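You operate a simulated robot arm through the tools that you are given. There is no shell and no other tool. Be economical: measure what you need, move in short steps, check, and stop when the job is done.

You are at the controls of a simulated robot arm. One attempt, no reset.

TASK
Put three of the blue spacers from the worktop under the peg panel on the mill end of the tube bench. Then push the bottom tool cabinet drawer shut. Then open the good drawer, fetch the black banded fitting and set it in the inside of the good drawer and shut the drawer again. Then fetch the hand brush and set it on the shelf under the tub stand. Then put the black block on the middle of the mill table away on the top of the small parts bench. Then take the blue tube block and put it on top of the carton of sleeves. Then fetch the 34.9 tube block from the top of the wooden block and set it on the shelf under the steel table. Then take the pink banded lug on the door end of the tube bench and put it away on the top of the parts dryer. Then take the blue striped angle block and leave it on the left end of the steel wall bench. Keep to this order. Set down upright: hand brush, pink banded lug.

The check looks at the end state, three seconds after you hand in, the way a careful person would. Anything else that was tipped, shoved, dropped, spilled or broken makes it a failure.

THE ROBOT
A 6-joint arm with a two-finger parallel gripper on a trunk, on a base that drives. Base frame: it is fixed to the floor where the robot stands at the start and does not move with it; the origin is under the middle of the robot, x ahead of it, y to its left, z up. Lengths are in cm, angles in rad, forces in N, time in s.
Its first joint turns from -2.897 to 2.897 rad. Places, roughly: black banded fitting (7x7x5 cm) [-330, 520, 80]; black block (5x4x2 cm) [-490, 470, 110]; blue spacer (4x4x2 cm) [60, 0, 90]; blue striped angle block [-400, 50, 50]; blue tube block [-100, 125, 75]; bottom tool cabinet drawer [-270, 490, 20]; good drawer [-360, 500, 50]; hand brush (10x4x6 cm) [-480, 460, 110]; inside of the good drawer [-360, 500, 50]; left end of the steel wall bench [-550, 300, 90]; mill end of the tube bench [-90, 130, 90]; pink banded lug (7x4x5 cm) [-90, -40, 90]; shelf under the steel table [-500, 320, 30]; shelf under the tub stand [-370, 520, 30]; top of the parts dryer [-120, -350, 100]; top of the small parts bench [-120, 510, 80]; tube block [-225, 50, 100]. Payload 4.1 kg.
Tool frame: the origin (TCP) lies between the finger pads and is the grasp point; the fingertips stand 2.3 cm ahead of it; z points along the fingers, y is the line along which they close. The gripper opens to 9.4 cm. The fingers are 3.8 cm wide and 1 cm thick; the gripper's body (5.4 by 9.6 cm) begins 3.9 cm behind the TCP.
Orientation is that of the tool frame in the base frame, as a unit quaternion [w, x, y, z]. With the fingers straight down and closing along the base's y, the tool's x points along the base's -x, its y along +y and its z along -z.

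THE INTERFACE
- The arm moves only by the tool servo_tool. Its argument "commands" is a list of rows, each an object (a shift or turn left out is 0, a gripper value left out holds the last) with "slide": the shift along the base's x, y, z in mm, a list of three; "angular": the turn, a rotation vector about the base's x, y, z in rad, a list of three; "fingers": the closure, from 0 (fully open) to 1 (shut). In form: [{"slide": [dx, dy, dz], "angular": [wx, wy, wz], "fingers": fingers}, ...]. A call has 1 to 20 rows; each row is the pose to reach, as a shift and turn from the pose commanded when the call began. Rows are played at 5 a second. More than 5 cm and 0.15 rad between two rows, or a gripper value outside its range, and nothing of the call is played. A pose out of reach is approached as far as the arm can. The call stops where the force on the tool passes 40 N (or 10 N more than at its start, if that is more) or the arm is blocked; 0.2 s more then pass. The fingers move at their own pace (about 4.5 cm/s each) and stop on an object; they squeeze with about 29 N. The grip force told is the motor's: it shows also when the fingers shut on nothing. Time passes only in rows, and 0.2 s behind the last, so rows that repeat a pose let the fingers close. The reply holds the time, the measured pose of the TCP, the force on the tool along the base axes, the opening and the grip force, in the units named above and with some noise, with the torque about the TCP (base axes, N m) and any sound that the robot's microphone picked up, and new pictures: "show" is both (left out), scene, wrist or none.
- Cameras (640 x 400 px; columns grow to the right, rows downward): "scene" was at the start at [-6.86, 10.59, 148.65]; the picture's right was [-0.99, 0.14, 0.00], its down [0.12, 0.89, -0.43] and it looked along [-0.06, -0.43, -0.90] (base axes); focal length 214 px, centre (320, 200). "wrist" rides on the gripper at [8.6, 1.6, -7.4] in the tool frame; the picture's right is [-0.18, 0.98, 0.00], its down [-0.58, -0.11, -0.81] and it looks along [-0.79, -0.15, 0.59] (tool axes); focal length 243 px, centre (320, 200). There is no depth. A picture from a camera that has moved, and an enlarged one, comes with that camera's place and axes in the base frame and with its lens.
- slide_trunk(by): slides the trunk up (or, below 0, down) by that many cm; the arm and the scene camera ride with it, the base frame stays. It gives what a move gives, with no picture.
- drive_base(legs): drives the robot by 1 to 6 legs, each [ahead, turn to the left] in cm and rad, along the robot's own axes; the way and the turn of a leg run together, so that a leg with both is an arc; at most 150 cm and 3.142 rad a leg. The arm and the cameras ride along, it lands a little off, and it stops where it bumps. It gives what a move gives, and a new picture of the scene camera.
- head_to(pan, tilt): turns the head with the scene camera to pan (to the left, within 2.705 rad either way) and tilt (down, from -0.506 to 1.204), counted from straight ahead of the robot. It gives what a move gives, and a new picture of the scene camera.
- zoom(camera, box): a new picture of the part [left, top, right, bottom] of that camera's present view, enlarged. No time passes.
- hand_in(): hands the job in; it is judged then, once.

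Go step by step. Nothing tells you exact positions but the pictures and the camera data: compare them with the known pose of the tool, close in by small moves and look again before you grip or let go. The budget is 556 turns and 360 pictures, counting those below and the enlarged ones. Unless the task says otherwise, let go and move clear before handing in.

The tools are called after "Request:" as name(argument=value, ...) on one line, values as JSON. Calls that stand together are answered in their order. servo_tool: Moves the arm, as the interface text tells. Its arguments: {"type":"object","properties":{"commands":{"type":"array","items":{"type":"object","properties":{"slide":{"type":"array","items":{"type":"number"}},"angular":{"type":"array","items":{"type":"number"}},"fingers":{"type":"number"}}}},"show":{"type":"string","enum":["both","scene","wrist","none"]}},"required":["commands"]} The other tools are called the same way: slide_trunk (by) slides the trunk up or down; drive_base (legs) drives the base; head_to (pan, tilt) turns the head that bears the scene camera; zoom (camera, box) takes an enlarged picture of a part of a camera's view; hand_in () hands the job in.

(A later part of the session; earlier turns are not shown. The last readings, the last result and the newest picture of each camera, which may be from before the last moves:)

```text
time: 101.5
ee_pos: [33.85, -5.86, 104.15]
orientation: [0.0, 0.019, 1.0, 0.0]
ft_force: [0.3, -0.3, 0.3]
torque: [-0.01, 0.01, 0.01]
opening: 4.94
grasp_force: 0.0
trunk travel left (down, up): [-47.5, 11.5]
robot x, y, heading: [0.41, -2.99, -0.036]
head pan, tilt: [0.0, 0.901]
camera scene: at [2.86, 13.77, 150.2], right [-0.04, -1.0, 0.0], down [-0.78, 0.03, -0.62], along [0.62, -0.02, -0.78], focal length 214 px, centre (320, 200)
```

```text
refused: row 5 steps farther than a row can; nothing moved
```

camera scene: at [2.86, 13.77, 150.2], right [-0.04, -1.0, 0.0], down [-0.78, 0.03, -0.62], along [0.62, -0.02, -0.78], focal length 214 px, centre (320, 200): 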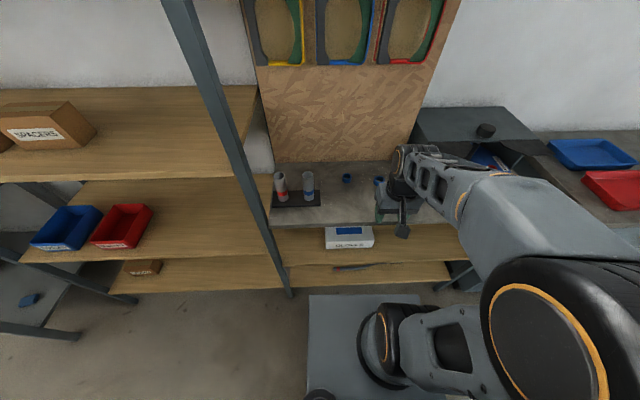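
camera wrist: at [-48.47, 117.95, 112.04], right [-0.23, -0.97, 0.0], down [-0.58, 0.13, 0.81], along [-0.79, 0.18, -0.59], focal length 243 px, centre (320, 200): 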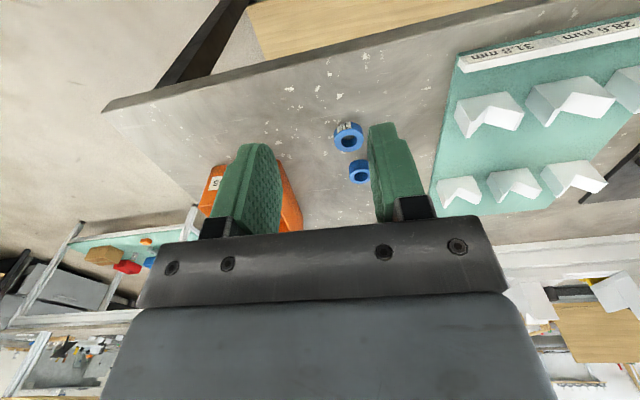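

Request:
servo_tool(commands=[{"slide": [45, 10, 0], "fingers": 0.2}, {"slide": [90, 20, 0]}, {"slide": [135, 35, -5]}, {"slide": [175, 45, -20]}, {"slide": [215, 60, -40]}, {"slide": [245, 75, -75]}], show="wrist")

```text
time: 102.9
ee_pos: [58.21, 1.68, 96.81]
orientation: [0.0, 0.02, 1.0, -0.001]
ft_force: [0.1, -0.8, 0.1]
torque: [0.04, -0.03, -0.01]
opening: 7.55
grasp_force: 0.0
trunk travel left (down, up): [-47.5, 11.5]
robot x, y, heading: [0.58, -2.95, -0.039]
head pan, tilt: [0.0, 0.901]
camera wrist: at [49.61, 3.76, 104.16], right [0.22, 0.97, 0.0], down [0.58, -0.13, 0.81], along [0.79, -0.18, -0.59], focal length 243 px, centre (320, 200)
```

wrist: 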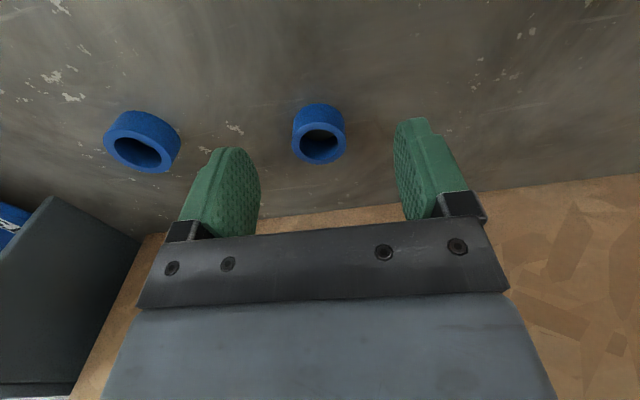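

Request:
servo_tool(commands=[{"slide": [24, -3, -25], "fingers": 0.3}, {"slide": [24, -3, -41], "fingers": 0.4}, {"slide": [24, -3, -41], "fingers": 0.4}], show="wrist")

```text
time: 103.7
ee_pos: [60.7, 1.44, 92.67]
orientation: [0.0, 0.02, 1.0, 0.001]
ft_force: [0.4, 0.2, 0.4]
torque: [-0.01, -0.01, -0.01]
opening: 5.63
grasp_force: 0.0
trunk travel left (down, up): [-47.5, 11.5]
robot x, y, heading: [0.32, -3.27, -0.041]
head pan, tilt: [0.0, 0.901]
camera wrist: at [51.96, 3.52, 100.18], right [0.22, 0.97, 0.0], down [0.58, -0.13, 0.81], along [0.79, -0.18, -0.59], focal length 243 px, centre (320, 200)
```

wrist: 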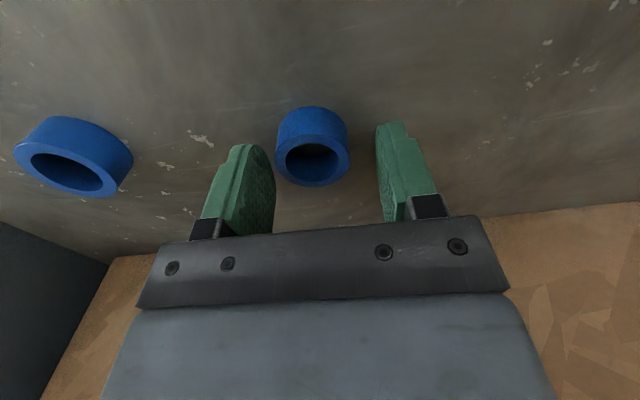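

Request:
servo_tool(commands=[{"slide": [0, 2, 0], "fingers": 0.6}, {"slide": [0, 2, 0], "fingers": 1}, {"slide": [0, 2, 0], "fingers": 1}, {"slide": [0, 2, 0], "fingers": 1}, {"slide": [0, 2, 3]}, {"slide": [0, 2, 8]}, {"slide": [0, 2, 16]}, {"slide": [0, 2, 26]}, {"slide": [0, 0, 45]}, {"slide": [-30, 0, 65]}, {"slide": [-70, 0, 85]}, {"slide": [-110, 0, 100]}, {"slide": [-155, 0, 115]}, {"slide": [-200, 0, 115]}, {"slide": [-240, 0, 115]}, {"slide": [-280, 0, 115]}], show="wrist")

```text
time: 107.1
ee_pos: [32.34, 1.68, 104.36]
orientation: [0.0, 0.019, 1.0, 0.001]
ft_force: [0.2, -0.4, -0.2]
torque: [0.02, -0.03, 0.05]
opening: 3.42
grasp_force: 29.0
trunk travel left (down, up): [-47.5, 11.5]
robot x, y, heading: [0.74, -2.84, -0.036]
head pan, tilt: [0.0, 0.901]
camera wrist: at [23.66, 3.61, 111.72], right [0.22, 0.97, 0.0], down [0.58, -0.13, 0.81], along [0.79, -0.18, -0.59], focal length 243 px, centre (320, 200)
```

wrist: 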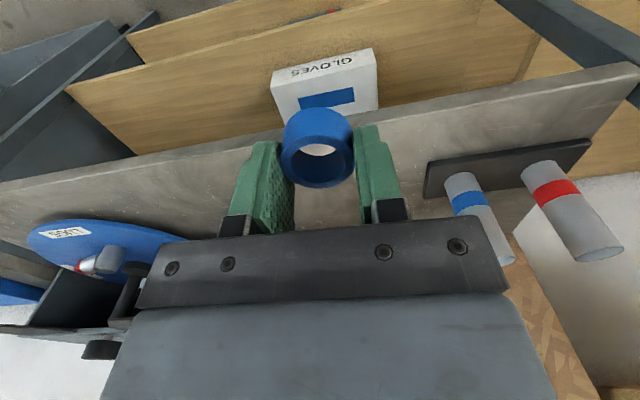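

Request:
drive_base(legs=[[-9, 0], [0, 1.63], [116, 0], [0, 1.59], [5, 0]])

```text
time: 122.0
ee_pos: [-45.62, 107.38, 104.27]
orientation: [0.0, 1.0, 0.014, 0.0]
ft_force: [-0.7, 0.9, -0.2]
torque: [0.0, 0.03, 0.03]
opening: 3.41
grasp_force: 29.0
trunk travel left (down, up): [-47.5, 11.5]
robot x, y, heading: [-14.19, 113.85, -3.115]
head pan, tilt: [0.0, 0.901]
camera scene: at [-15.47, 97.18, 150.2], right [-0.03, 1.0, 0.0], down [0.78, 0.02, -0.62], along [-0.62, -0.02, -0.78], focal length 214 px, centre (320, 200)
```

scene: 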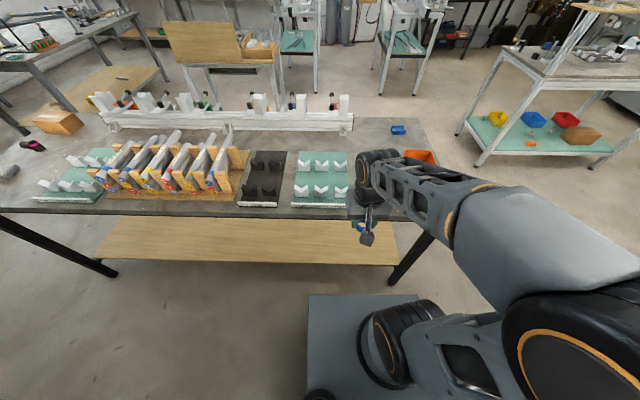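

Request:
servo_tool(commands=[{"slide": [-30, 35, 0]}, {"slide": [-60, 70, 0]}, {"slide": [-95, 105, 0]}, {"slide": [-130, 140, 0]}, {"slide": [-165, 172, 0]}, {"slide": [-189, 181, -20]}, {"slide": [-189, 181, -65]}, {"slide": [-189, 181, -110]}, {"slide": [-189, 181, -140]}, {"slide": [-189, 181, -150]}], show="wrist")

```text
time: 124.2
ee_pos: [-64.45, 125.36, 89.27]
orientation: [0.001, 1.0, 0.013, 0.0]
ft_force: [0.2, 0.1, -0.3]
torque: [-0.01, -0.03, -0.02]
opening: 3.4
grasp_force: 28.9
trunk travel left (down, up): [-47.5, 11.5]
robot x, y, heading: [-14.28, 114.13, -3.117]
head pan, tilt: [0.0, 0.901]
camera wrist: at [-55.9, 124.15, 96.66], right [-0.16, -0.99, 0.0], down [-0.58, 0.09, 0.81], along [-0.8, 0.13, -0.59], focal length 243 px, centre (320, 200)
```

wrist: 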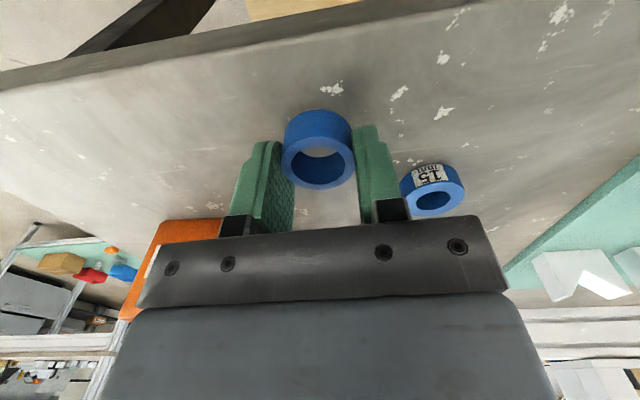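

Request:
servo_tool(commands=[{"slide": [0, 0, -3]}, {"slide": [0, 0, -5]}, {"slide": [0, 0, -6]}, {"slide": [0, 0, -7]}], show="none")

```text
time: 125.2
ee_pos: [-64.67, 125.43, 88.66]
orientation: [0.0, 1.0, 0.014, 0.001]
ft_force: [1.3, 0.4, 1.8]
torque: [-0.01, -0.01, 0.04]
opening: 3.45
grasp_force: 29.0
trunk travel left (down, up): [-47.5, 11.5]
robot x, y, heading: [-14.28, 113.77, -3.115]
head pan, tilt: [0.0, 0.901]
```

Request:
servo_tool(commands=[{"slide": [0, 0, 0], "fingers": 0.55}, {"slide": [0, 0, 0], "fingers": 0.5}, {"slide": [0, 0, 0], "fingers": 0.5}, {"slide": [0, 0, 20]}, {"slide": [0, 0, 60]}, {"slide": [0, 0, 100]}, {"slide": [0, 0, 140]}, {"slide": [40, -15, 155]}, {"slide": [80, -30, 155]}, {"slide": [125, -45, 155]}, {"slide": [170, -60, 155]}], show="wrist")

```text
time: 127.6
ee_pos: [-47.34, 119.41, 103.73]
orientation: [0.0, 1.0, 0.014, 0.0]
ft_force: [-0.2, 0.0, 0.4]
torque: [0.05, -0.01, 0.0]
opening: 4.68
grasp_force: 0.1
trunk travel left (down, up): [-47.5, 11.5]
robot x, y, heading: [-13.98, 113.9, -3.117]
head pan, tilt: [0.0, 0.901]
camera wrist: at [-38.67, 118.08, 111.23], right [-0.16, -0.99, 0.0], down [-0.58, 0.09, 0.81], along [-0.8, 0.13, -0.59], focal length 243 px, centre (320, 200)
```

wrist: 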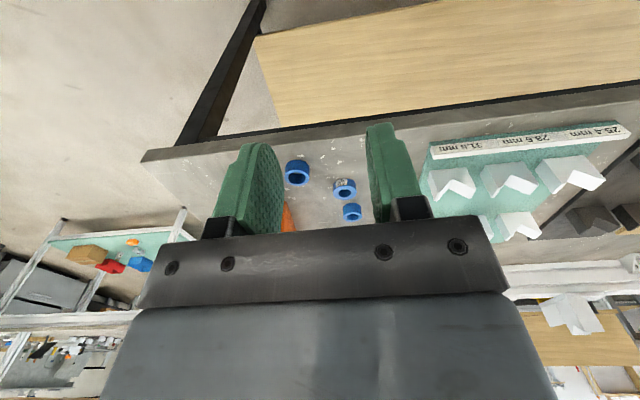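

All three spacers are placed. Next I drive up the room toward the tool cabinet and survey.

Request:
servo_tool(commands=[{"slide": [45, 0, 0]}, {"slide": [90, -30, 0]}], show="none")

Request:
drive_base(legs=[[0, -1.62], [140, 0]])

Request:
head_to(pan=0.9, tilt=0.3)

Request:
head_to(pan=0.1, tilt=0.35)

```text
refused: row 2 steps farther than a row can; nothing moved
```

```text
time: 138.6
ee_pos: [-2.64, 287.55, 103.71]
orientation: [0.0, -0.701, 0.714, 0.0]
ft_force: [-0.7, 0.3, -0.6]
torque: [-0.01, 0.0, -0.01]
opening: 4.71
grasp_force: 0.1
trunk travel left (down, up): [-47.5, 11.5]
robot x, y, heading: [-9.83, 254.35, 1.552]
head pan, tilt: [0.0, 0.901]
camera scene: at [-26.42, 256.6, 150.2], right [1.0, -0.02, 0.0], down [-0.01, -0.78, -0.62], along [0.01, 0.62, -0.78], focal length 214 px, centre (320, 200)
```

scene: 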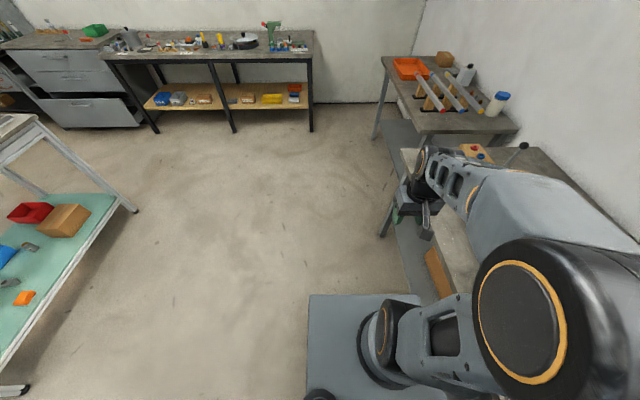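

```text
time: 139.8
ee_pos: [-2.73, 287.63, 103.73]
orientation: [0.0, -0.701, 0.713, 0.0]
ft_force: [-0.6, 0.0, -0.9]
torque: [-0.02, 0.0, -0.01]
opening: 4.66
grasp_force: 0.0
trunk travel left (down, up): [-47.5, 11.5]
robot x, y, heading: [-9.6, 254.82, 1.548]
head pan, tilt: [0.901, 0.3]
camera scene: at [-33.77, 254.99, 155.42], right [0.64, 0.77, 0.0], down [0.23, -0.19, -0.96], along [-0.74, 0.61, -0.3], focal length 214 px, centre (320, 200)
```

scene: 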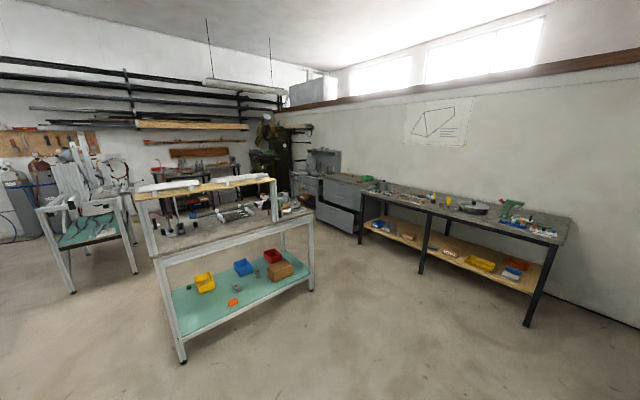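

```text
time: 141.0
ee_pos: [-2.74, 287.49, 103.83]
orientation: [-0.001, -0.701, 0.713, 0.0]
ft_force: [-0.6, -0.3, -0.6]
torque: [-0.02, 0.02, 0.02]
opening: 4.71
grasp_force: 0.1
trunk travel left (down, up): [-47.5, 11.5]
robot x, y, heading: [-10.13, 254.47, 1.554]
head pan, tilt: [0.099, 0.351]
camera scene: at [-27.32, 258.33, 154.96], right [1.0, 0.08, 0.0], down [0.03, -0.34, -0.94], along [-0.08, 0.94, -0.34], focal length 214 px, centre (320, 200)
```

scene: 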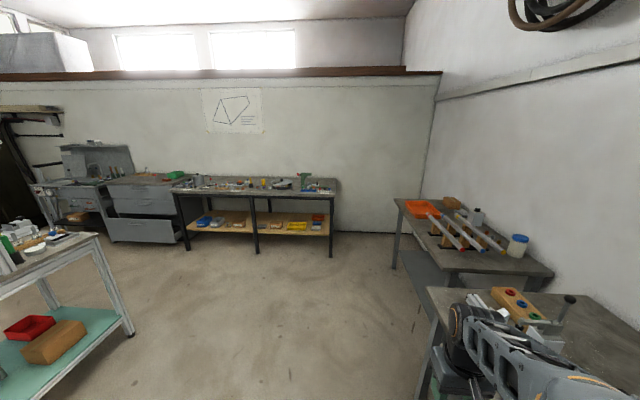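

Request:
drive_base(legs=[[0, 0.635], [145, 0], [42, 0], [0, 0.97], [70, 0]])

Request:
head_to(pan=-0.8, tilt=0.6)

Request:
head_to(pan=-0.1, tilt=0.4)

```text
time: 158.1
ee_pos: [-225.11, 413.0, 103.86]
orientation: [-0.001, 1.0, 0.009, 0.001]
ft_force: [-0.4, 0.1, -0.5]
torque: [0.0, 0.0, 0.0]
opening: 4.69
grasp_force: 0.0
trunk travel left (down, up): [-47.5, 11.5]
robot x, y, heading: [-191.98, 407.36, -3.125]
head pan, tilt: [0.099, 0.351]
camera scene: at [-195.03, 389.51, 154.96], right [-0.12, 0.99, 0.0], down [0.34, 0.04, -0.94], along [-0.93, -0.11, -0.34], focal length 214 px, centre (320, 200)
```

scene: 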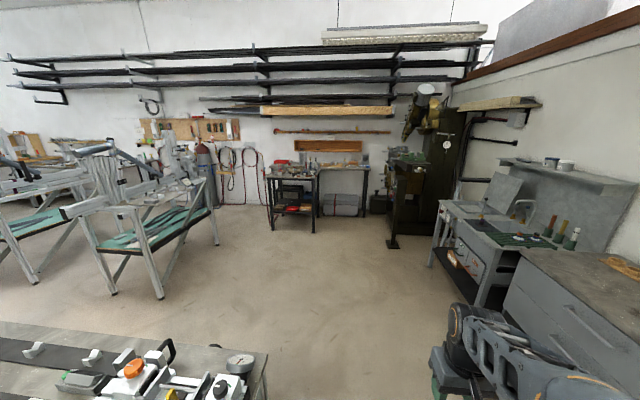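

```text
time: 159.3
ee_pos: [-224.95, 413.05, 103.81]
orientation: [0.0, 1.0, 0.009, 0.0]
ft_force: [0.5, 0.5, -0.5]
torque: [0.0, 0.01, 0.02]
opening: 4.69
grasp_force: 0.0
trunk travel left (down, up): [-47.5, 11.5]
robot x, y, heading: [-192.17, 407.04, -3.129]
head pan, tilt: [-0.799, 0.6]
camera scene: at [-192.05, 396.82, 152.68], right [0.7, 0.71, 0.0], down [0.4, -0.4, -0.83], along [-0.59, 0.58, -0.56], focal length 214 px, centre (320, 200)
```

scene: 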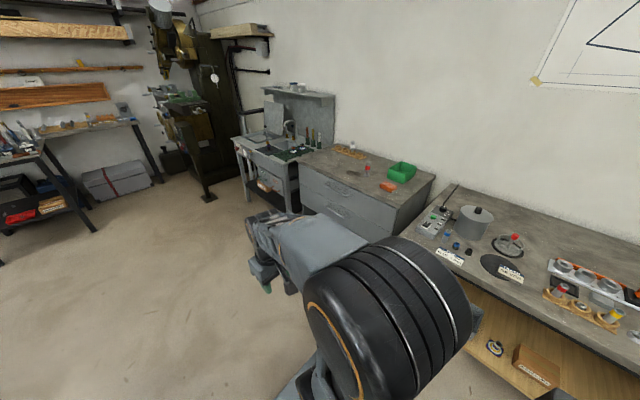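

```text
time: 160.4
ee_pos: [-225.11, 413.05, 103.77]
orientation: [0.001, 1.0, 0.008, 0.001]
ft_force: [-0.2, 0.1, 0.1]
torque: [0.0, 0.02, 0.02]
opening: 4.75
grasp_force: 0.1
trunk travel left (down, up): [-47.5, 11.5]
robot x, y, heading: [-191.74, 406.93, -3.127]
head pan, tilt: [-0.099, 0.4]
camera scene: at [-195.0, 391.36, 154.5], right [0.08, 1.0, 0.0], down [0.39, -0.03, -0.92], along [-0.92, 0.08, -0.39], focal length 214 px, centre (320, 200)
```

scene: 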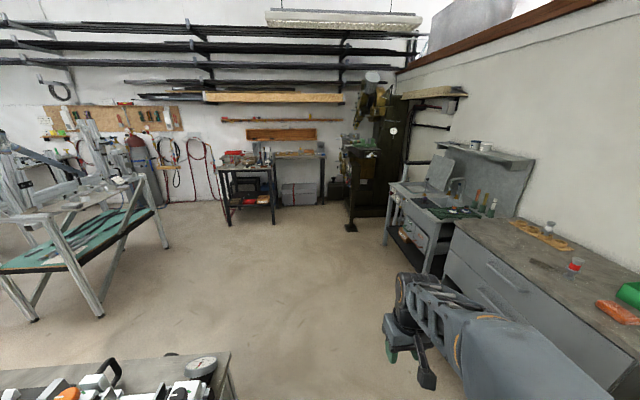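

Request:
drive_base(legs=[[62, 0]])

Request:
head_to(pan=-1.0, tilt=0.9)

```text
time: 163.8
ee_pos: [-286.74, 412.05, 103.75]
orientation: [0.0, 1.0, 0.008, 0.0]
ft_force: [0.4, -0.1, -0.4]
torque: [0.02, 0.02, -0.02]
opening: 4.72
grasp_force: 0.0
trunk travel left (down, up): [-47.5, 11.5]
robot x, y, heading: [-253.5, 406.19, -3.131]
head pan, tilt: [-0.099, 0.4]
camera scene: at [-256.68, 390.36, 154.5], right [0.08, 1.0, 0.0], down [0.39, -0.03, -0.92], along [-0.92, 0.08, -0.39], focal length 214 px, centre (320, 200)
```

scene: 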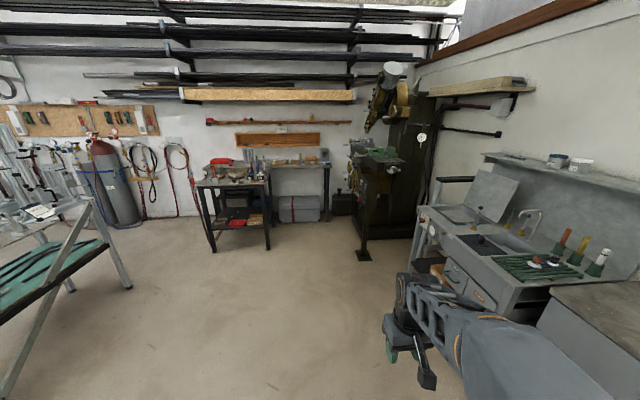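

```text
time: 165.0
ee_pos: [-286.69, 412.1, 103.85]
orientation: [0.0, 1.0, 0.008, 0.0]
ft_force: [0.9, 0.4, 0.8]
torque: [0.0, 0.0, -0.01]
opening: 4.66
grasp_force: 0.1
trunk travel left (down, up): [-47.5, 11.5]
robot x, y, heading: [-253.1, 405.92, -3.13]
head pan, tilt: [-1.0, 0.901]
camera scene: at [-251.62, 395.87, 150.21], right [0.83, 0.55, 0.0], down [0.43, -0.65, -0.62], along [-0.34, 0.52, -0.78], focal length 214 px, centre (320, 200)
```

scene: 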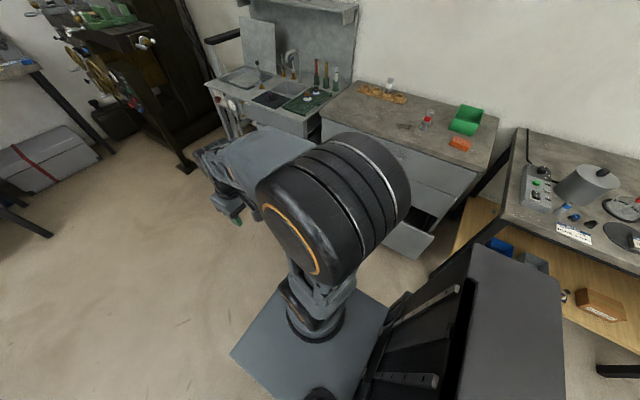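

Request:
drive_base(legs=[[17, 0], [0, -1.6]])

Request:
head_to(pan=-0.1, tilt=1.1)

```text
time: 170.4
ee_pos: [-263.89, 438.64, 103.83]
orientation: [0.0, -0.7, 0.714, 0.0]
ft_force: [0.1, 0.1, 0.2]
torque: [0.01, 0.0, 0.02]
opening: 4.67
grasp_force: 0.1
trunk travel left (down, up): [-47.5, 11.5]
robot x, y, heading: [-271.23, 406.21, 1.551]
head pan, tilt: [-1.0, 0.901]
camera scene: at [-281.36, 404.15, 150.2], right [0.52, -0.85, 0.0], down [-0.67, -0.41, -0.62], along [0.53, 0.33, -0.78], focal length 214 px, centre (320, 200)
```

scene: 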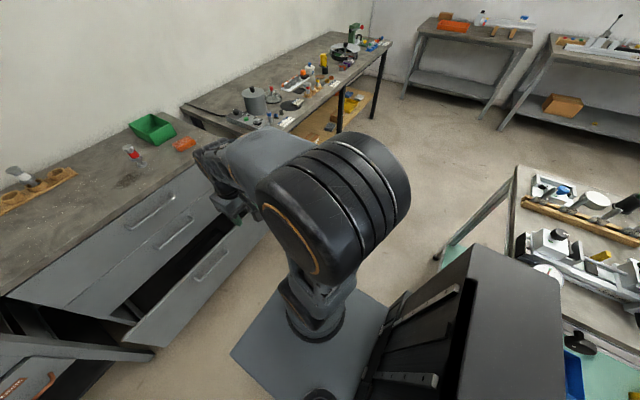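

```text
time: 171.6
ee_pos: [-263.86, 438.73, 103.83]
orientation: [0.0, -0.7, 0.714, -0.001]
ft_force: [-0.4, 1.1, 0.6]
torque: [0.01, -0.01, 0.0]
opening: 4.66
grasp_force: 0.0
trunk travel left (down, up): [-47.5, 11.5]
robot x, y, heading: [-271.03, 405.81, 1.552]
head pan, tilt: [-0.099, 1.1]
camera scene: at [-287.04, 406.46, 148.82], right [0.99, -0.12, 0.0], down [-0.11, -0.88, -0.45], along [0.05, 0.45, -0.89], focal length 214 px, centre (320, 200)
```

scene: 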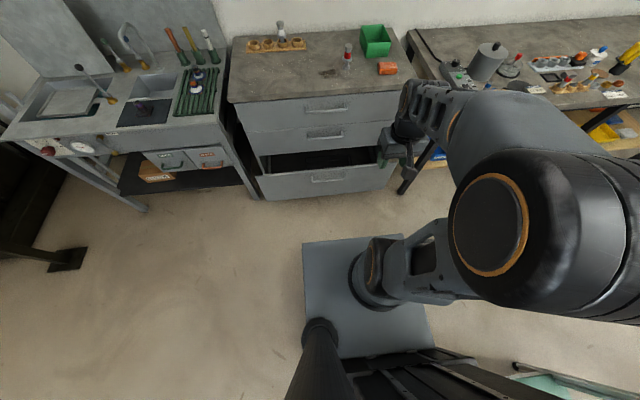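

Request:
zoom(camera="scene", box=[130, 80, 430, 220])

Request:
drive_base(legs=[[26, 0.015]])

Request:
slide_trunk(by=-45)

Request:
head_to(pan=0, tilt=1.0)

```text
2.13 times, centred on (280, 150) of scene
camera zoom: at [-287.04, 406.46, 148.82], right [0.99, -0.12, 0.0], down [-0.11, -0.88, -0.45], along [0.05, 0.45, -0.89], focal length 458 px, centre (405, 307)
```

zoom: 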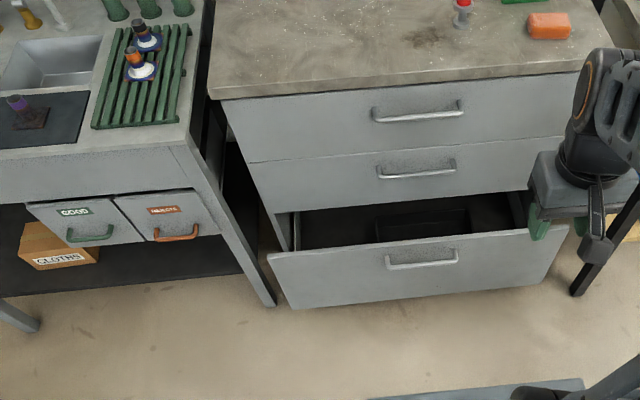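

```text
time: 173.4
ee_pos: [-263.99, 464.14, 103.8]
orientation: [0.0, -0.705, 0.709, -0.001]
ft_force: [0.5, -0.5, -0.7]
torque: [-0.02, 0.02, -0.01]
opening: 4.7
grasp_force: 0.0
trunk travel left (down, up): [-47.5, 11.5]
robot x, y, heading: [-270.71, 431.43, 1.564]
head pan, tilt: [-0.099, 1.1]
camera scene: at [-286.7, 431.71, 148.82], right [0.99, -0.11, 0.0], down [-0.1, -0.89, -0.45], along [0.05, 0.45, -0.89], focal length 214 px, centre (320, 200)
```

scene: 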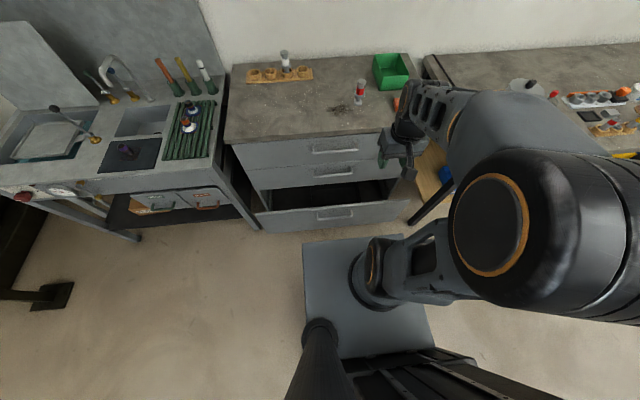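

```text
refused: -45 is not a number from -40 to 40
```

```text
time: 174.1
ee_pos: [-263.97, 464.19, 103.96]
orientation: [0.0, -0.704, 0.71, 0.0]
ft_force: [0.1, 0.1, 0.3]
torque: [0.03, 0.03, 0.01]
opening: 4.71
grasp_force: 0.1
trunk travel left (down, up): [-47.5, 11.5]
robot x, y, heading: [-270.62, 431.46, 1.562]
head pan, tilt: [0.0, 1.0]
camera scene: at [-287.32, 432.37, 149.48], right [1.0, -0.01, 0.0], down [-0.01, -0.84, -0.54], along [0.0, 0.54, -0.84], focal length 214 px, centre (320, 200)
```

scene: 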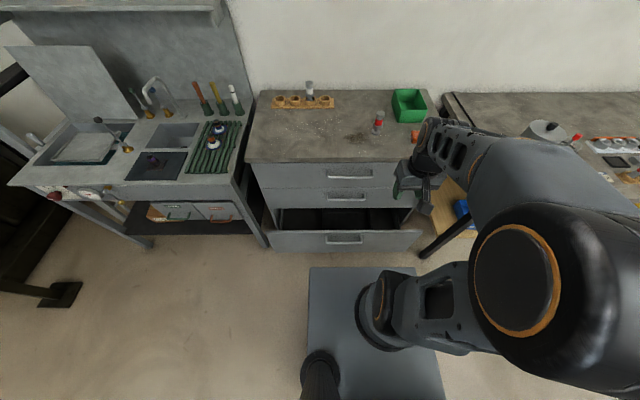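

Request:
slide_trunk(by=-40)

Request:
servo_tool(commands=[{"slide": [-20, 30, 0], "fingers": 1}, {"slide": [-50, 60, 0]}, {"slide": [-70, 90, 0]}])

```text
time: 177.9
ee_pos: [-263.95, 464.15, 63.83]
orientation: [0.001, -0.705, 0.71, -0.001]
ft_force: [-0.1, 0.1, 0.4]
torque: [0.0, 0.02, -0.02]
opening: 4.73
grasp_force: 0.0
trunk travel left (down, up): [-7.5, 51.5]
robot x, y, heading: [-270.45, 431.3, 1.562]
head pan, tilt: [0.0, 1.0]
```

```text
time: 178.8
ee_pos: [-271.02, 473.39, 63.72]
orientation: [0.001, -0.704, 0.71, 0.0]
ft_force: [0.2, -0.5, -0.1]
torque: [0.04, 0.02, -0.01]
opening: 0.01
grasp_force: 25.6
trunk travel left (down, up): [-7.5, 51.5]
robot x, y, heading: [-270.32, 431.3, 1.561]
head pan, tilt: [0.0, 1.0]
camera scene: at [-287.32, 432.35, 109.48], right [1.0, -0.01, 0.0], down [-0.01, -0.84, -0.54], along [0.0, 0.54, -0.84], focal length 214 px, centre (320, 200)
camera wrist: at [-272.7, 464.72, 71.23], right [-0.98, 0.19, 0.0], down [0.11, 0.58, 0.81], along [0.15, 0.79, -0.59], focal length 243 px, centre (320, 200)
```

scene: 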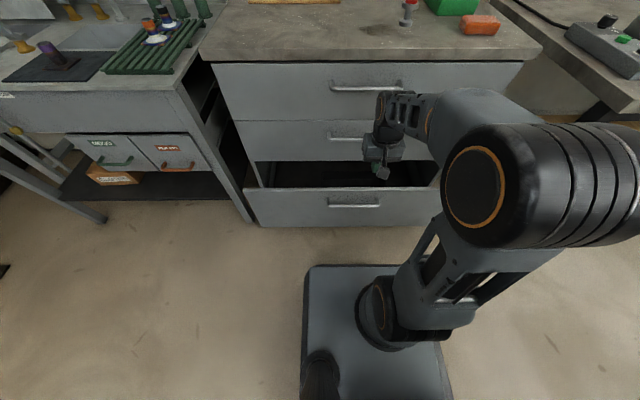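
wrist: 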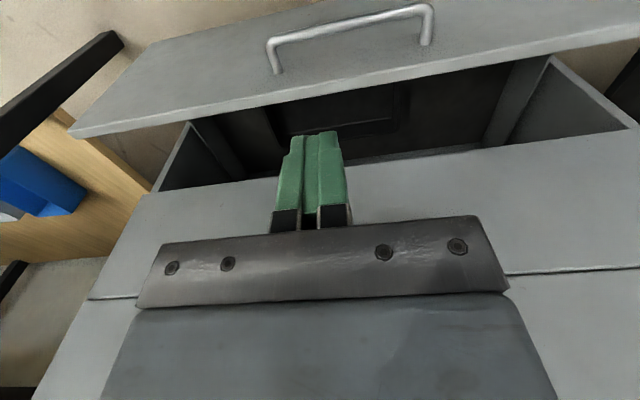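

Request:
servo_tool(commands=[{"slide": [0, 10, -40]}, {"slide": [0, 20, -80]}, {"slide": [0, 20, -120]}, {"slide": [0, 20, -160]}, {"slide": [0, 20, -200]}, {"slide": [0, 20, -240]}, {"slide": [0, 20, -280]}, {"slide": [0, 20, -310]}])

```text
time: 180.3
ee_pos: [-270.86, 475.71, 38.93]
orientation: [0.006, -0.705, 0.709, 0.006]
ft_force: [-1.1, 2.5, 21.9]
torque: [0.45, 0.0, 0.05]
opening: 0.0
grasp_force: 28.8
trunk travel left (down, up): [-7.5, 51.5]
robot x, y, heading: [-270.67, 431.33, 1.561]
head pan, tilt: [0.0, 1.0]
stopped in row 7: the force on the tool passed its limit (the readings are from after the stop); the commanded pose is now the measured one
camera scene: at [-287.33, 432.3, 109.52], right [1.0, -0.01, 0.0], down [-0.01, -0.84, -0.54], along [0.0, 0.54, -0.84], focal length 214 px, centre (320, 200)
camera wrist: at [-272.67, 467.02, 46.25], right [-0.98, 0.19, 0.0], down [0.11, 0.57, 0.82], along [0.15, 0.8, -0.58], focal length 243 px, centre (320, 200)
```

scene: 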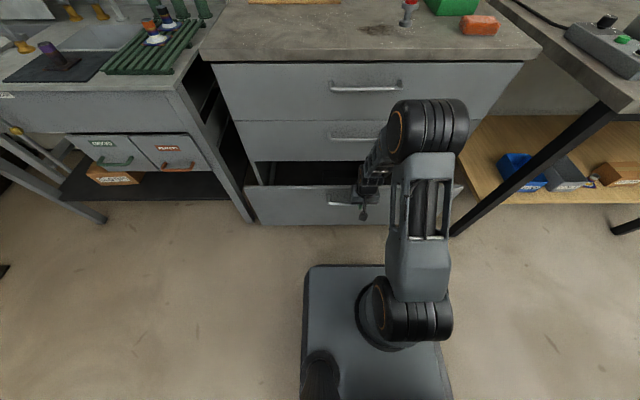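
wrist: 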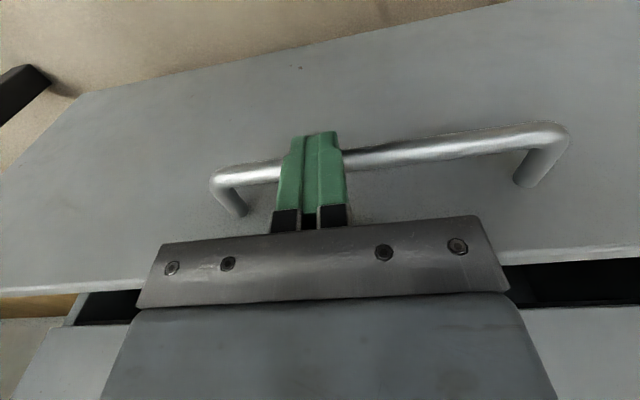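

Request:
servo_tool(commands=[{"slide": [0, 0, 15]}, {"slide": [0, -30, 20]}, {"slide": [0, -70, 20]}, {"slide": [0, -70, -20]}, {"slide": [0, -70, -35]}])

```text
time: 181.5
ee_pos: [-270.86, 468.76, 35.25]
orientation: [0.003, -0.705, 0.709, 0.003]
ft_force: [0.0, 0.3, 0.0]
torque: [-0.01, 0.01, 0.0]
opening: 0.0
grasp_force: 29.0
trunk travel left (down, up): [-7.5, 51.5]
robot x, y, heading: [-270.69, 431.31, 1.566]
head pan, tilt: [0.0, 1.0]
camera scene: at [-287.33, 432.38, 109.48], right [1.0, -0.01, 0.0], down [-0.01, -0.84, -0.54], along [0.0, 0.54, -0.84], focal length 214 px, centre (320, 200)
camera wrist: at [-272.68, 460.02, 42.56], right [-0.98, 0.19, 0.0], down [0.11, 0.57, 0.81], along [0.15, 0.8, -0.58], focal length 243 px, centre (320, 200)
```

scene: 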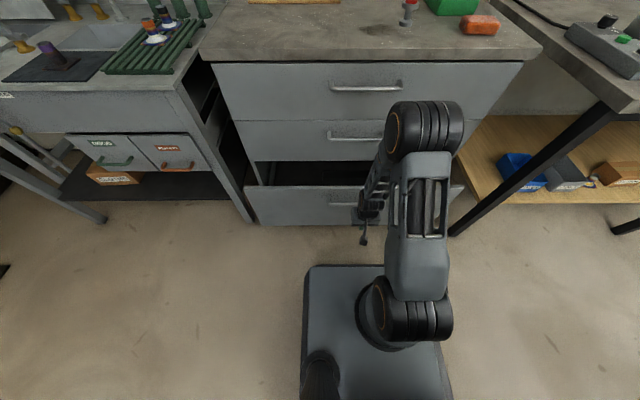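
wrist: 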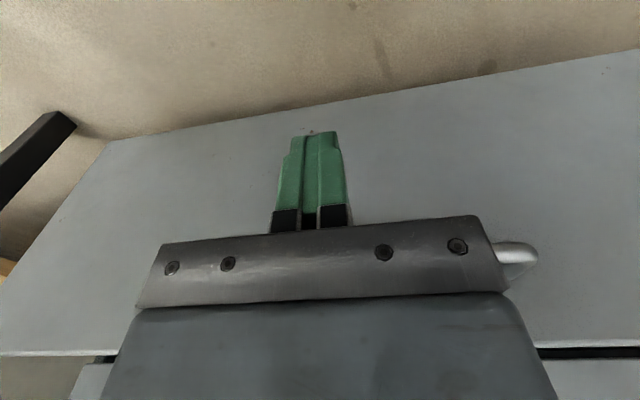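

Request:
servo_tool(commands=[{"slide": [0, 20, 0]}, {"slide": [0, 40, 0]}, {"slide": [0, 60, 0]}, {"slide": [0, 75, 0]}, {"slide": [0, 90, 0]}, {"slide": [0, 105, 0]}, {"slide": [0, 120, 0]}])

```text
time: 183.1
ee_pos: [-270.82, 480.59, 35.21]
orientation: [0.005, -0.705, 0.709, 0.005]
ft_force: [0.7, 0.2, -0.9]
torque: [-0.02, 0.02, 0.02]
opening: 0.01
grasp_force: 28.5
trunk travel left (down, up): [-7.5, 51.5]
robot x, y, heading: [-270.87, 431.29, 1.568]
head pan, tilt: [0.0, 1.0]
camera scene: at [-287.33, 432.4, 109.48], right [1.0, -0.01, 0.0], down [-0.01, -0.84, -0.54], along [0.0, 0.54, -0.84], focal length 214 px, centre (320, 200)
camera wrist: at [-272.55, 471.95, 42.62], right [-0.98, 0.19, 0.0], down [0.11, 0.57, 0.81], along [0.15, 0.8, -0.58], focal length 243 px, centre (320, 200)
```

scene: 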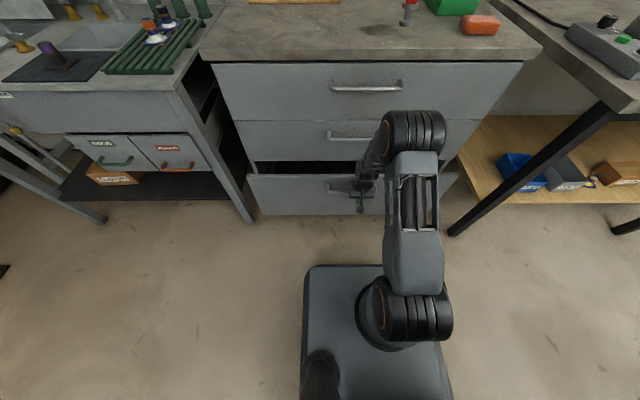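
wrist: 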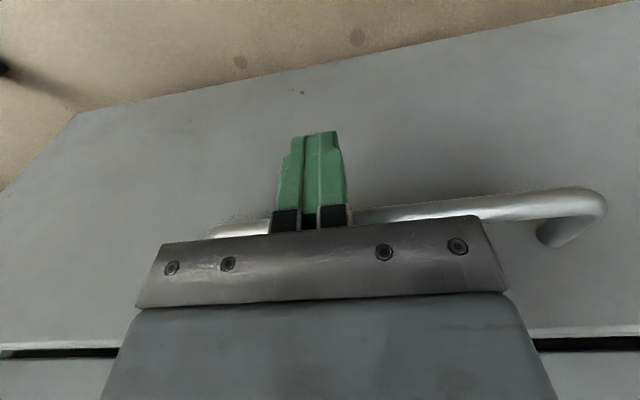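

Request:
servo_tool(commands=[{"slide": [0, 15, 0]}, {"slide": [0, 30, 0]}, {"slide": [0, 45, 0]}, {"slide": [0, 60, 0]}, {"slide": [0, 75, 0]}, {"slide": [0, 90, 0]}, {"slide": [0, 105, 0]}, {"slide": [0, 120, 0]}])

```text
time: 184.6
ee_pos: [-270.97, 489.09, 34.45]
orientation: [-0.007, -0.705, 0.709, -0.008]
ft_force: [-0.4, -8.5, 0.1]
torque: [0.13, -0.01, 0.0]
opening: 0.01
grasp_force: 28.6
trunk travel left (down, up): [-7.5, 51.5]
robot x, y, heading: [-270.48, 431.12, 1.566]
head pan, tilt: [0.0, 1.0]
stopped in row 7: the force on the tool passed its limit (the readings are from after the stop); the commanded pose is now the measured one
camera scene: at [-287.33, 432.23, 109.47], right [1.0, -0.01, 0.0], down [-0.01, -0.84, -0.54], along [0.0, 0.54, -0.84], focal length 214 px, centre (320, 200)
camera wrist: at [-272.59, 480.79, 42.16], right [-0.98, 0.19, 0.0], down [0.11, 0.6, 0.79], along [0.15, 0.78, -0.61], focal length 243 px, centre (320, 200)
```

scene: 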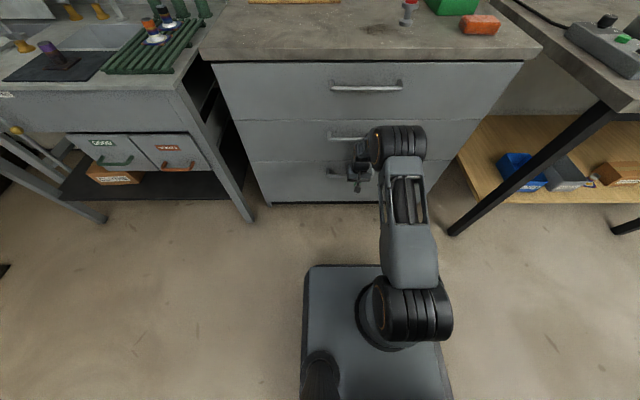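
wrist: 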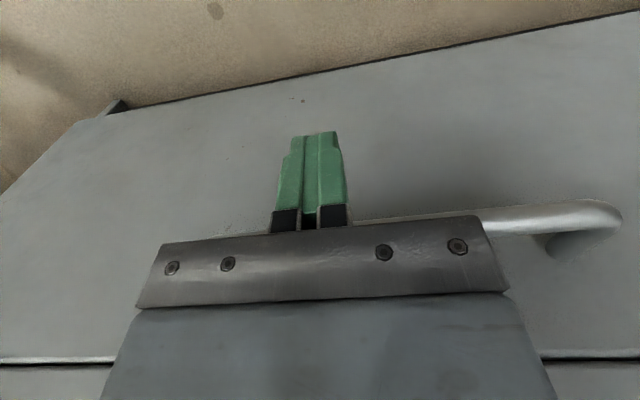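

Request:
servo_tool(commands=[{"slide": [0, 8, 0]}, {"slide": [0, 16, 0]}, {"slide": [0, 24, 0]}], show="none")

Request:
servo_tool(commands=[{"slide": [0, -30, 0]}, {"slide": [0, -70, 0]}, {"slide": [0, -110, 20]}, {"slide": [0, -150, 60]}], show="wrist")

Request:
zoom(camera="scene", box=[50, 0, 550, 230])

```text
time: 185.0
ee_pos: [-270.86, 489.16, 34.36]
orientation: [-0.013, -0.705, 0.709, -0.014]
ft_force: [0.9, -3.9, -0.2]
torque: [0.08, 0.0, 0.0]
opening: 0.0
grasp_force: 29.2
trunk travel left (down, up): [-7.5, 51.5]
robot x, y, heading: [-270.88, 431.2, 1.565]
head pan, tilt: [0.0, 1.0]
stopped in row 1: the force on the tool passed its limit (the readings are from after the stop); the commanded pose is now the measured one
```

```text
refused: row 4 steps farther than a row can; nothing moved
```

```text
1.28 times, centred on (300, 115) of scene
camera zoom: at [-287.33, 432.22, 109.46], right [1.0, -0.01, 0.0], down [-0.01, -0.84, -0.54], along [0.0, 0.54, -0.84], focal length 274 px, centre (346, 309)
```

zoom: 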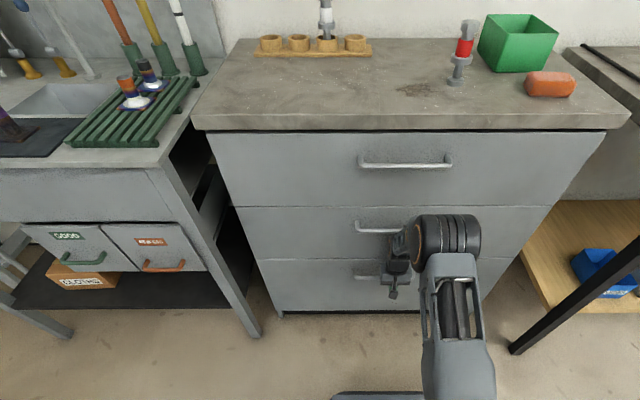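

Request:
servo_tool(commands=[{"slide": [0, -30, 0]}, {"slide": [0, -70, 0]}, {"slide": [0, -110, 10]}, {"slide": [0, -150, 25]}], show="none")

Request:
slide_trunk(by=40)

Request:
drive_base(legs=[[-22, 0], [0, 1.55], [62, 0], [0, -1.59]])

Request:
head_to(pan=0, tilt=0.8)

```text
time: 186.0
ee_pos: [-270.72, 474.3, 36.75]
orientation: [-0.012, -0.704, 0.71, -0.013]
ft_force: [-0.3, 0.9, 0.0]
torque: [-0.01, 0.04, -0.02]
opening: 0.01
grasp_force: 28.9
trunk travel left (down, up): [-7.5, 51.5]
robot x, y, heading: [-270.73, 431.59, 1.561]
head pan, tilt: [0.0, 1.0]
```

```text
time: 189.8
ee_pos: [-270.76, 474.12, 76.76]
orientation: [-0.012, -0.705, 0.709, -0.013]
ft_force: [0.0, 0.7, -0.1]
torque: [-0.01, 0.02, 0.01]
opening: 0.01
grasp_force: 29.0
trunk travel left (down, up): [-47.5, 11.5]
robot x, y, heading: [-270.41, 431.06, 1.561]
head pan, tilt: [0.0, 1.0]
```

```text
time: 202.3
ee_pos: [-329.3, 454.63, 76.81]
orientation: [-0.013, -0.67, 0.743, -0.012]
ft_force: [-0.2, -1.0, -0.4]
torque: [0.04, -0.02, 0.0]
opening: 0.0
grasp_force: 29.0
trunk travel left (down, up): [-47.5, 11.5]
robot x, y, heading: [-333.3, 411.52, 1.468]
head pan, tilt: [0.0, 1.0]
camera scene: at [-349.83, 414.19, 149.48], right [0.99, -0.1, 0.0], down [-0.09, -0.84, -0.54], along [0.06, 0.54, -0.84], focal length 214 px, centre (320, 200)
```

scene: 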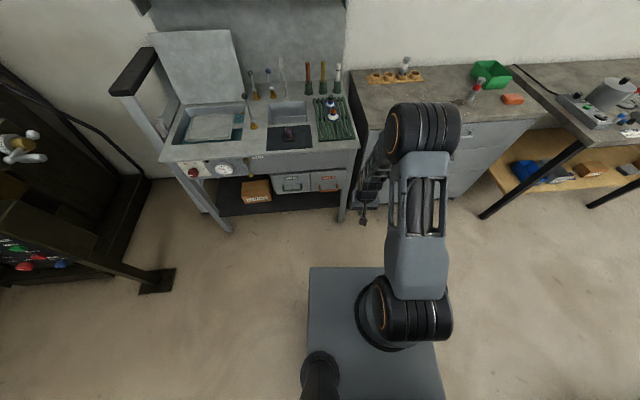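

```text
time: 203.1
ee_pos: [-329.25, 454.48, 76.77]
orientation: [-0.013, -0.67, 0.742, -0.013]
ft_force: [0.1, 1.1, -0.1]
torque: [-0.01, 0.01, 0.01]
opening: 0.0
grasp_force: 28.9
trunk travel left (down, up): [-47.5, 11.5]
robot x, y, heading: [-333.05, 411.48, 1.469]
head pan, tilt: [0.0, 0.799]
camera scene: at [-349.73, 415.29, 150.99], right [0.99, -0.1, 0.0], down [-0.07, -0.71, -0.7], along [0.07, 0.69, -0.72], focal length 214 px, centre (320, 200)
```

scene: 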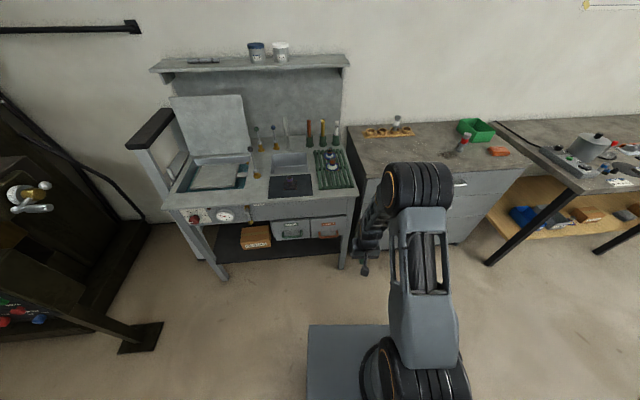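

Request:
zoom(camera="scene", box=[220, 110, 380, 210])

Request:
zoom(camera="scene", box=[200, 190, 380, 290])

```text
4.00 times, centred on (300, 160) of scene
camera zoom: at [-349.73, 415.29, 150.99], right [0.99, -0.1, 0.0], down [-0.07, -0.71, -0.7], along [0.07, 0.69, -0.72], focal length 858 px, centre (400, 360)
```

zoom: 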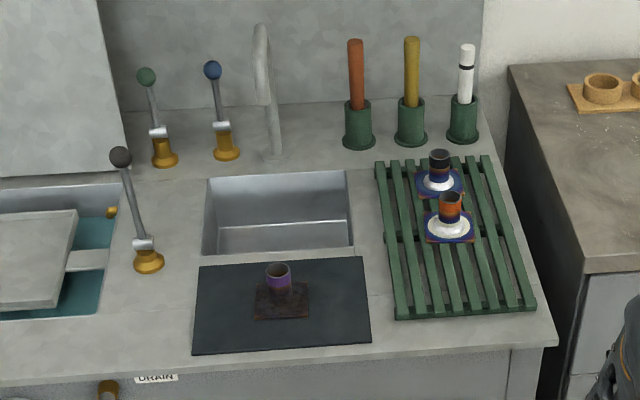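

```text
3.56 times, centred on (290, 240) of scene
camera zoom: at [-349.73, 415.29, 150.99], right [0.99, -0.1, 0.0], down [-0.07, -0.71, -0.7], along [0.07, 0.69, -0.72], focal length 763 px, centre (427, 58)
```

zoom: 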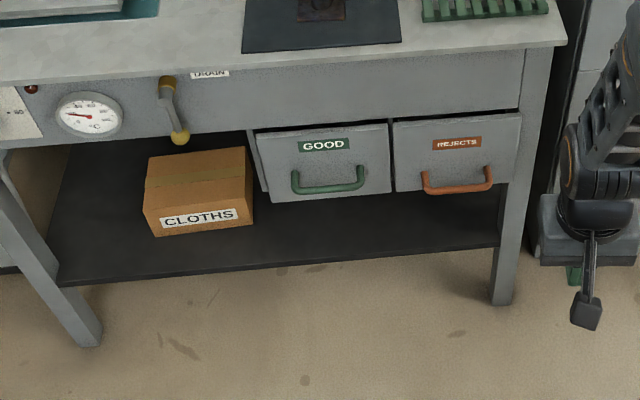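

I see three fittings; the black-banded one is at the back of the green rack, and the GOOD drawer is below with a green handle. I position the robot in front of that drawer.

Request:
drive_base(legs=[[0, 1.63], [26, 0], [0, -1.52]])

Request:
slide_trunk(by=-36)

Request:
head_to(pan=-0.1, tilt=0.7)

```text
time: 212.6
ee_pos: [-358.91, 456.02, 76.75]
orientation: [-0.012, -0.703, 0.711, -0.013]
ft_force: [0.2, -0.4, -0.1]
torque: [0.0, 0.03, 0.02]
opening: 0.02
grasp_force: 29.0
trunk travel left (down, up): [-47.5, 11.5]
robot x, y, heading: [-359.31, 412.77, 1.561]
head pan, tilt: [0.0, 0.799]
camera scene: at [-375.8, 415.19, 151.0], right [1.0, -0.01, 0.0], down [-0.01, -0.72, -0.7], along [0.01, 0.7, -0.72], focal length 214 px, centre (320, 200)
```

scene: 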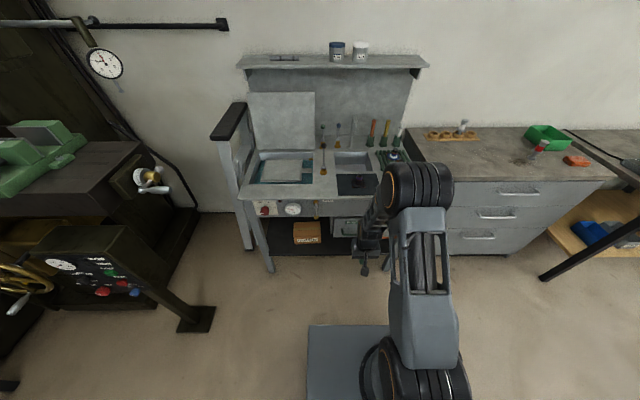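

```text
time: 216.1
ee_pos: [-359.11, 456.11, 40.64]
orientation: [-0.012, -0.703, 0.711, -0.013]
ft_force: [-0.9, -0.6, -0.1]
torque: [0.0, 0.0, 0.0]
opening: 0.0
grasp_force: 29.0
trunk travel left (down, up): [-11.5, 47.5]
robot x, y, heading: [-359.4, 413.1, 1.559]
head pan, tilt: [0.0, 0.799]
```

```text
time: 216.8
ee_pos: [-359.07, 456.07, 40.76]
orientation: [-0.013, -0.703, 0.711, -0.013]
ft_force: [-0.1, -0.1, 0.4]
torque: [-0.01, 0.0, -0.01]
opening: 0.0
grasp_force: 29.5
trunk travel left (down, up): [-11.5, 47.5]
robot x, y, heading: [-358.88, 413.5, 1.564]
head pan, tilt: [-0.099, 0.7]
camera scene: at [-374.96, 415.56, 115.82], right [0.99, -0.11, 0.0], down [-0.07, -0.64, -0.76], along [0.08, 0.76, -0.64], focal length 214 px, centre (320, 200)
```

scene: 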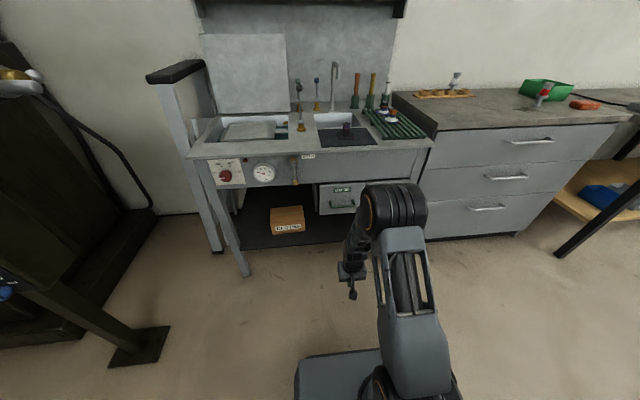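

Request:
zoom(camera="scene", box=[240, 130, 440, 250])

```text
3.20 times, centred on (340, 190) of scene
camera zoom: at [-374.96, 415.56, 115.82], right [0.99, -0.11, 0.0], down [-0.07, -0.64, -0.76], along [0.08, 0.76, -0.64], focal length 686 px, centre (256, 232)
```

zoom: 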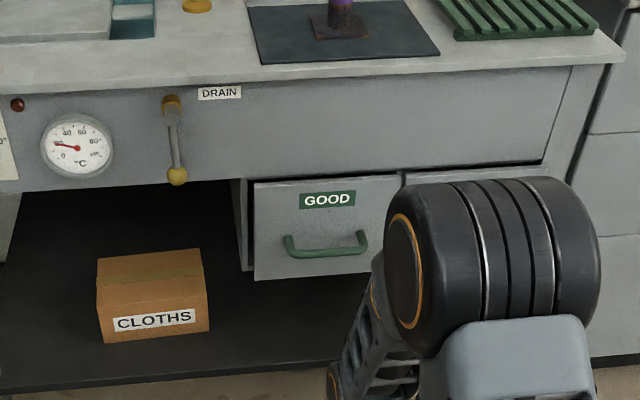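

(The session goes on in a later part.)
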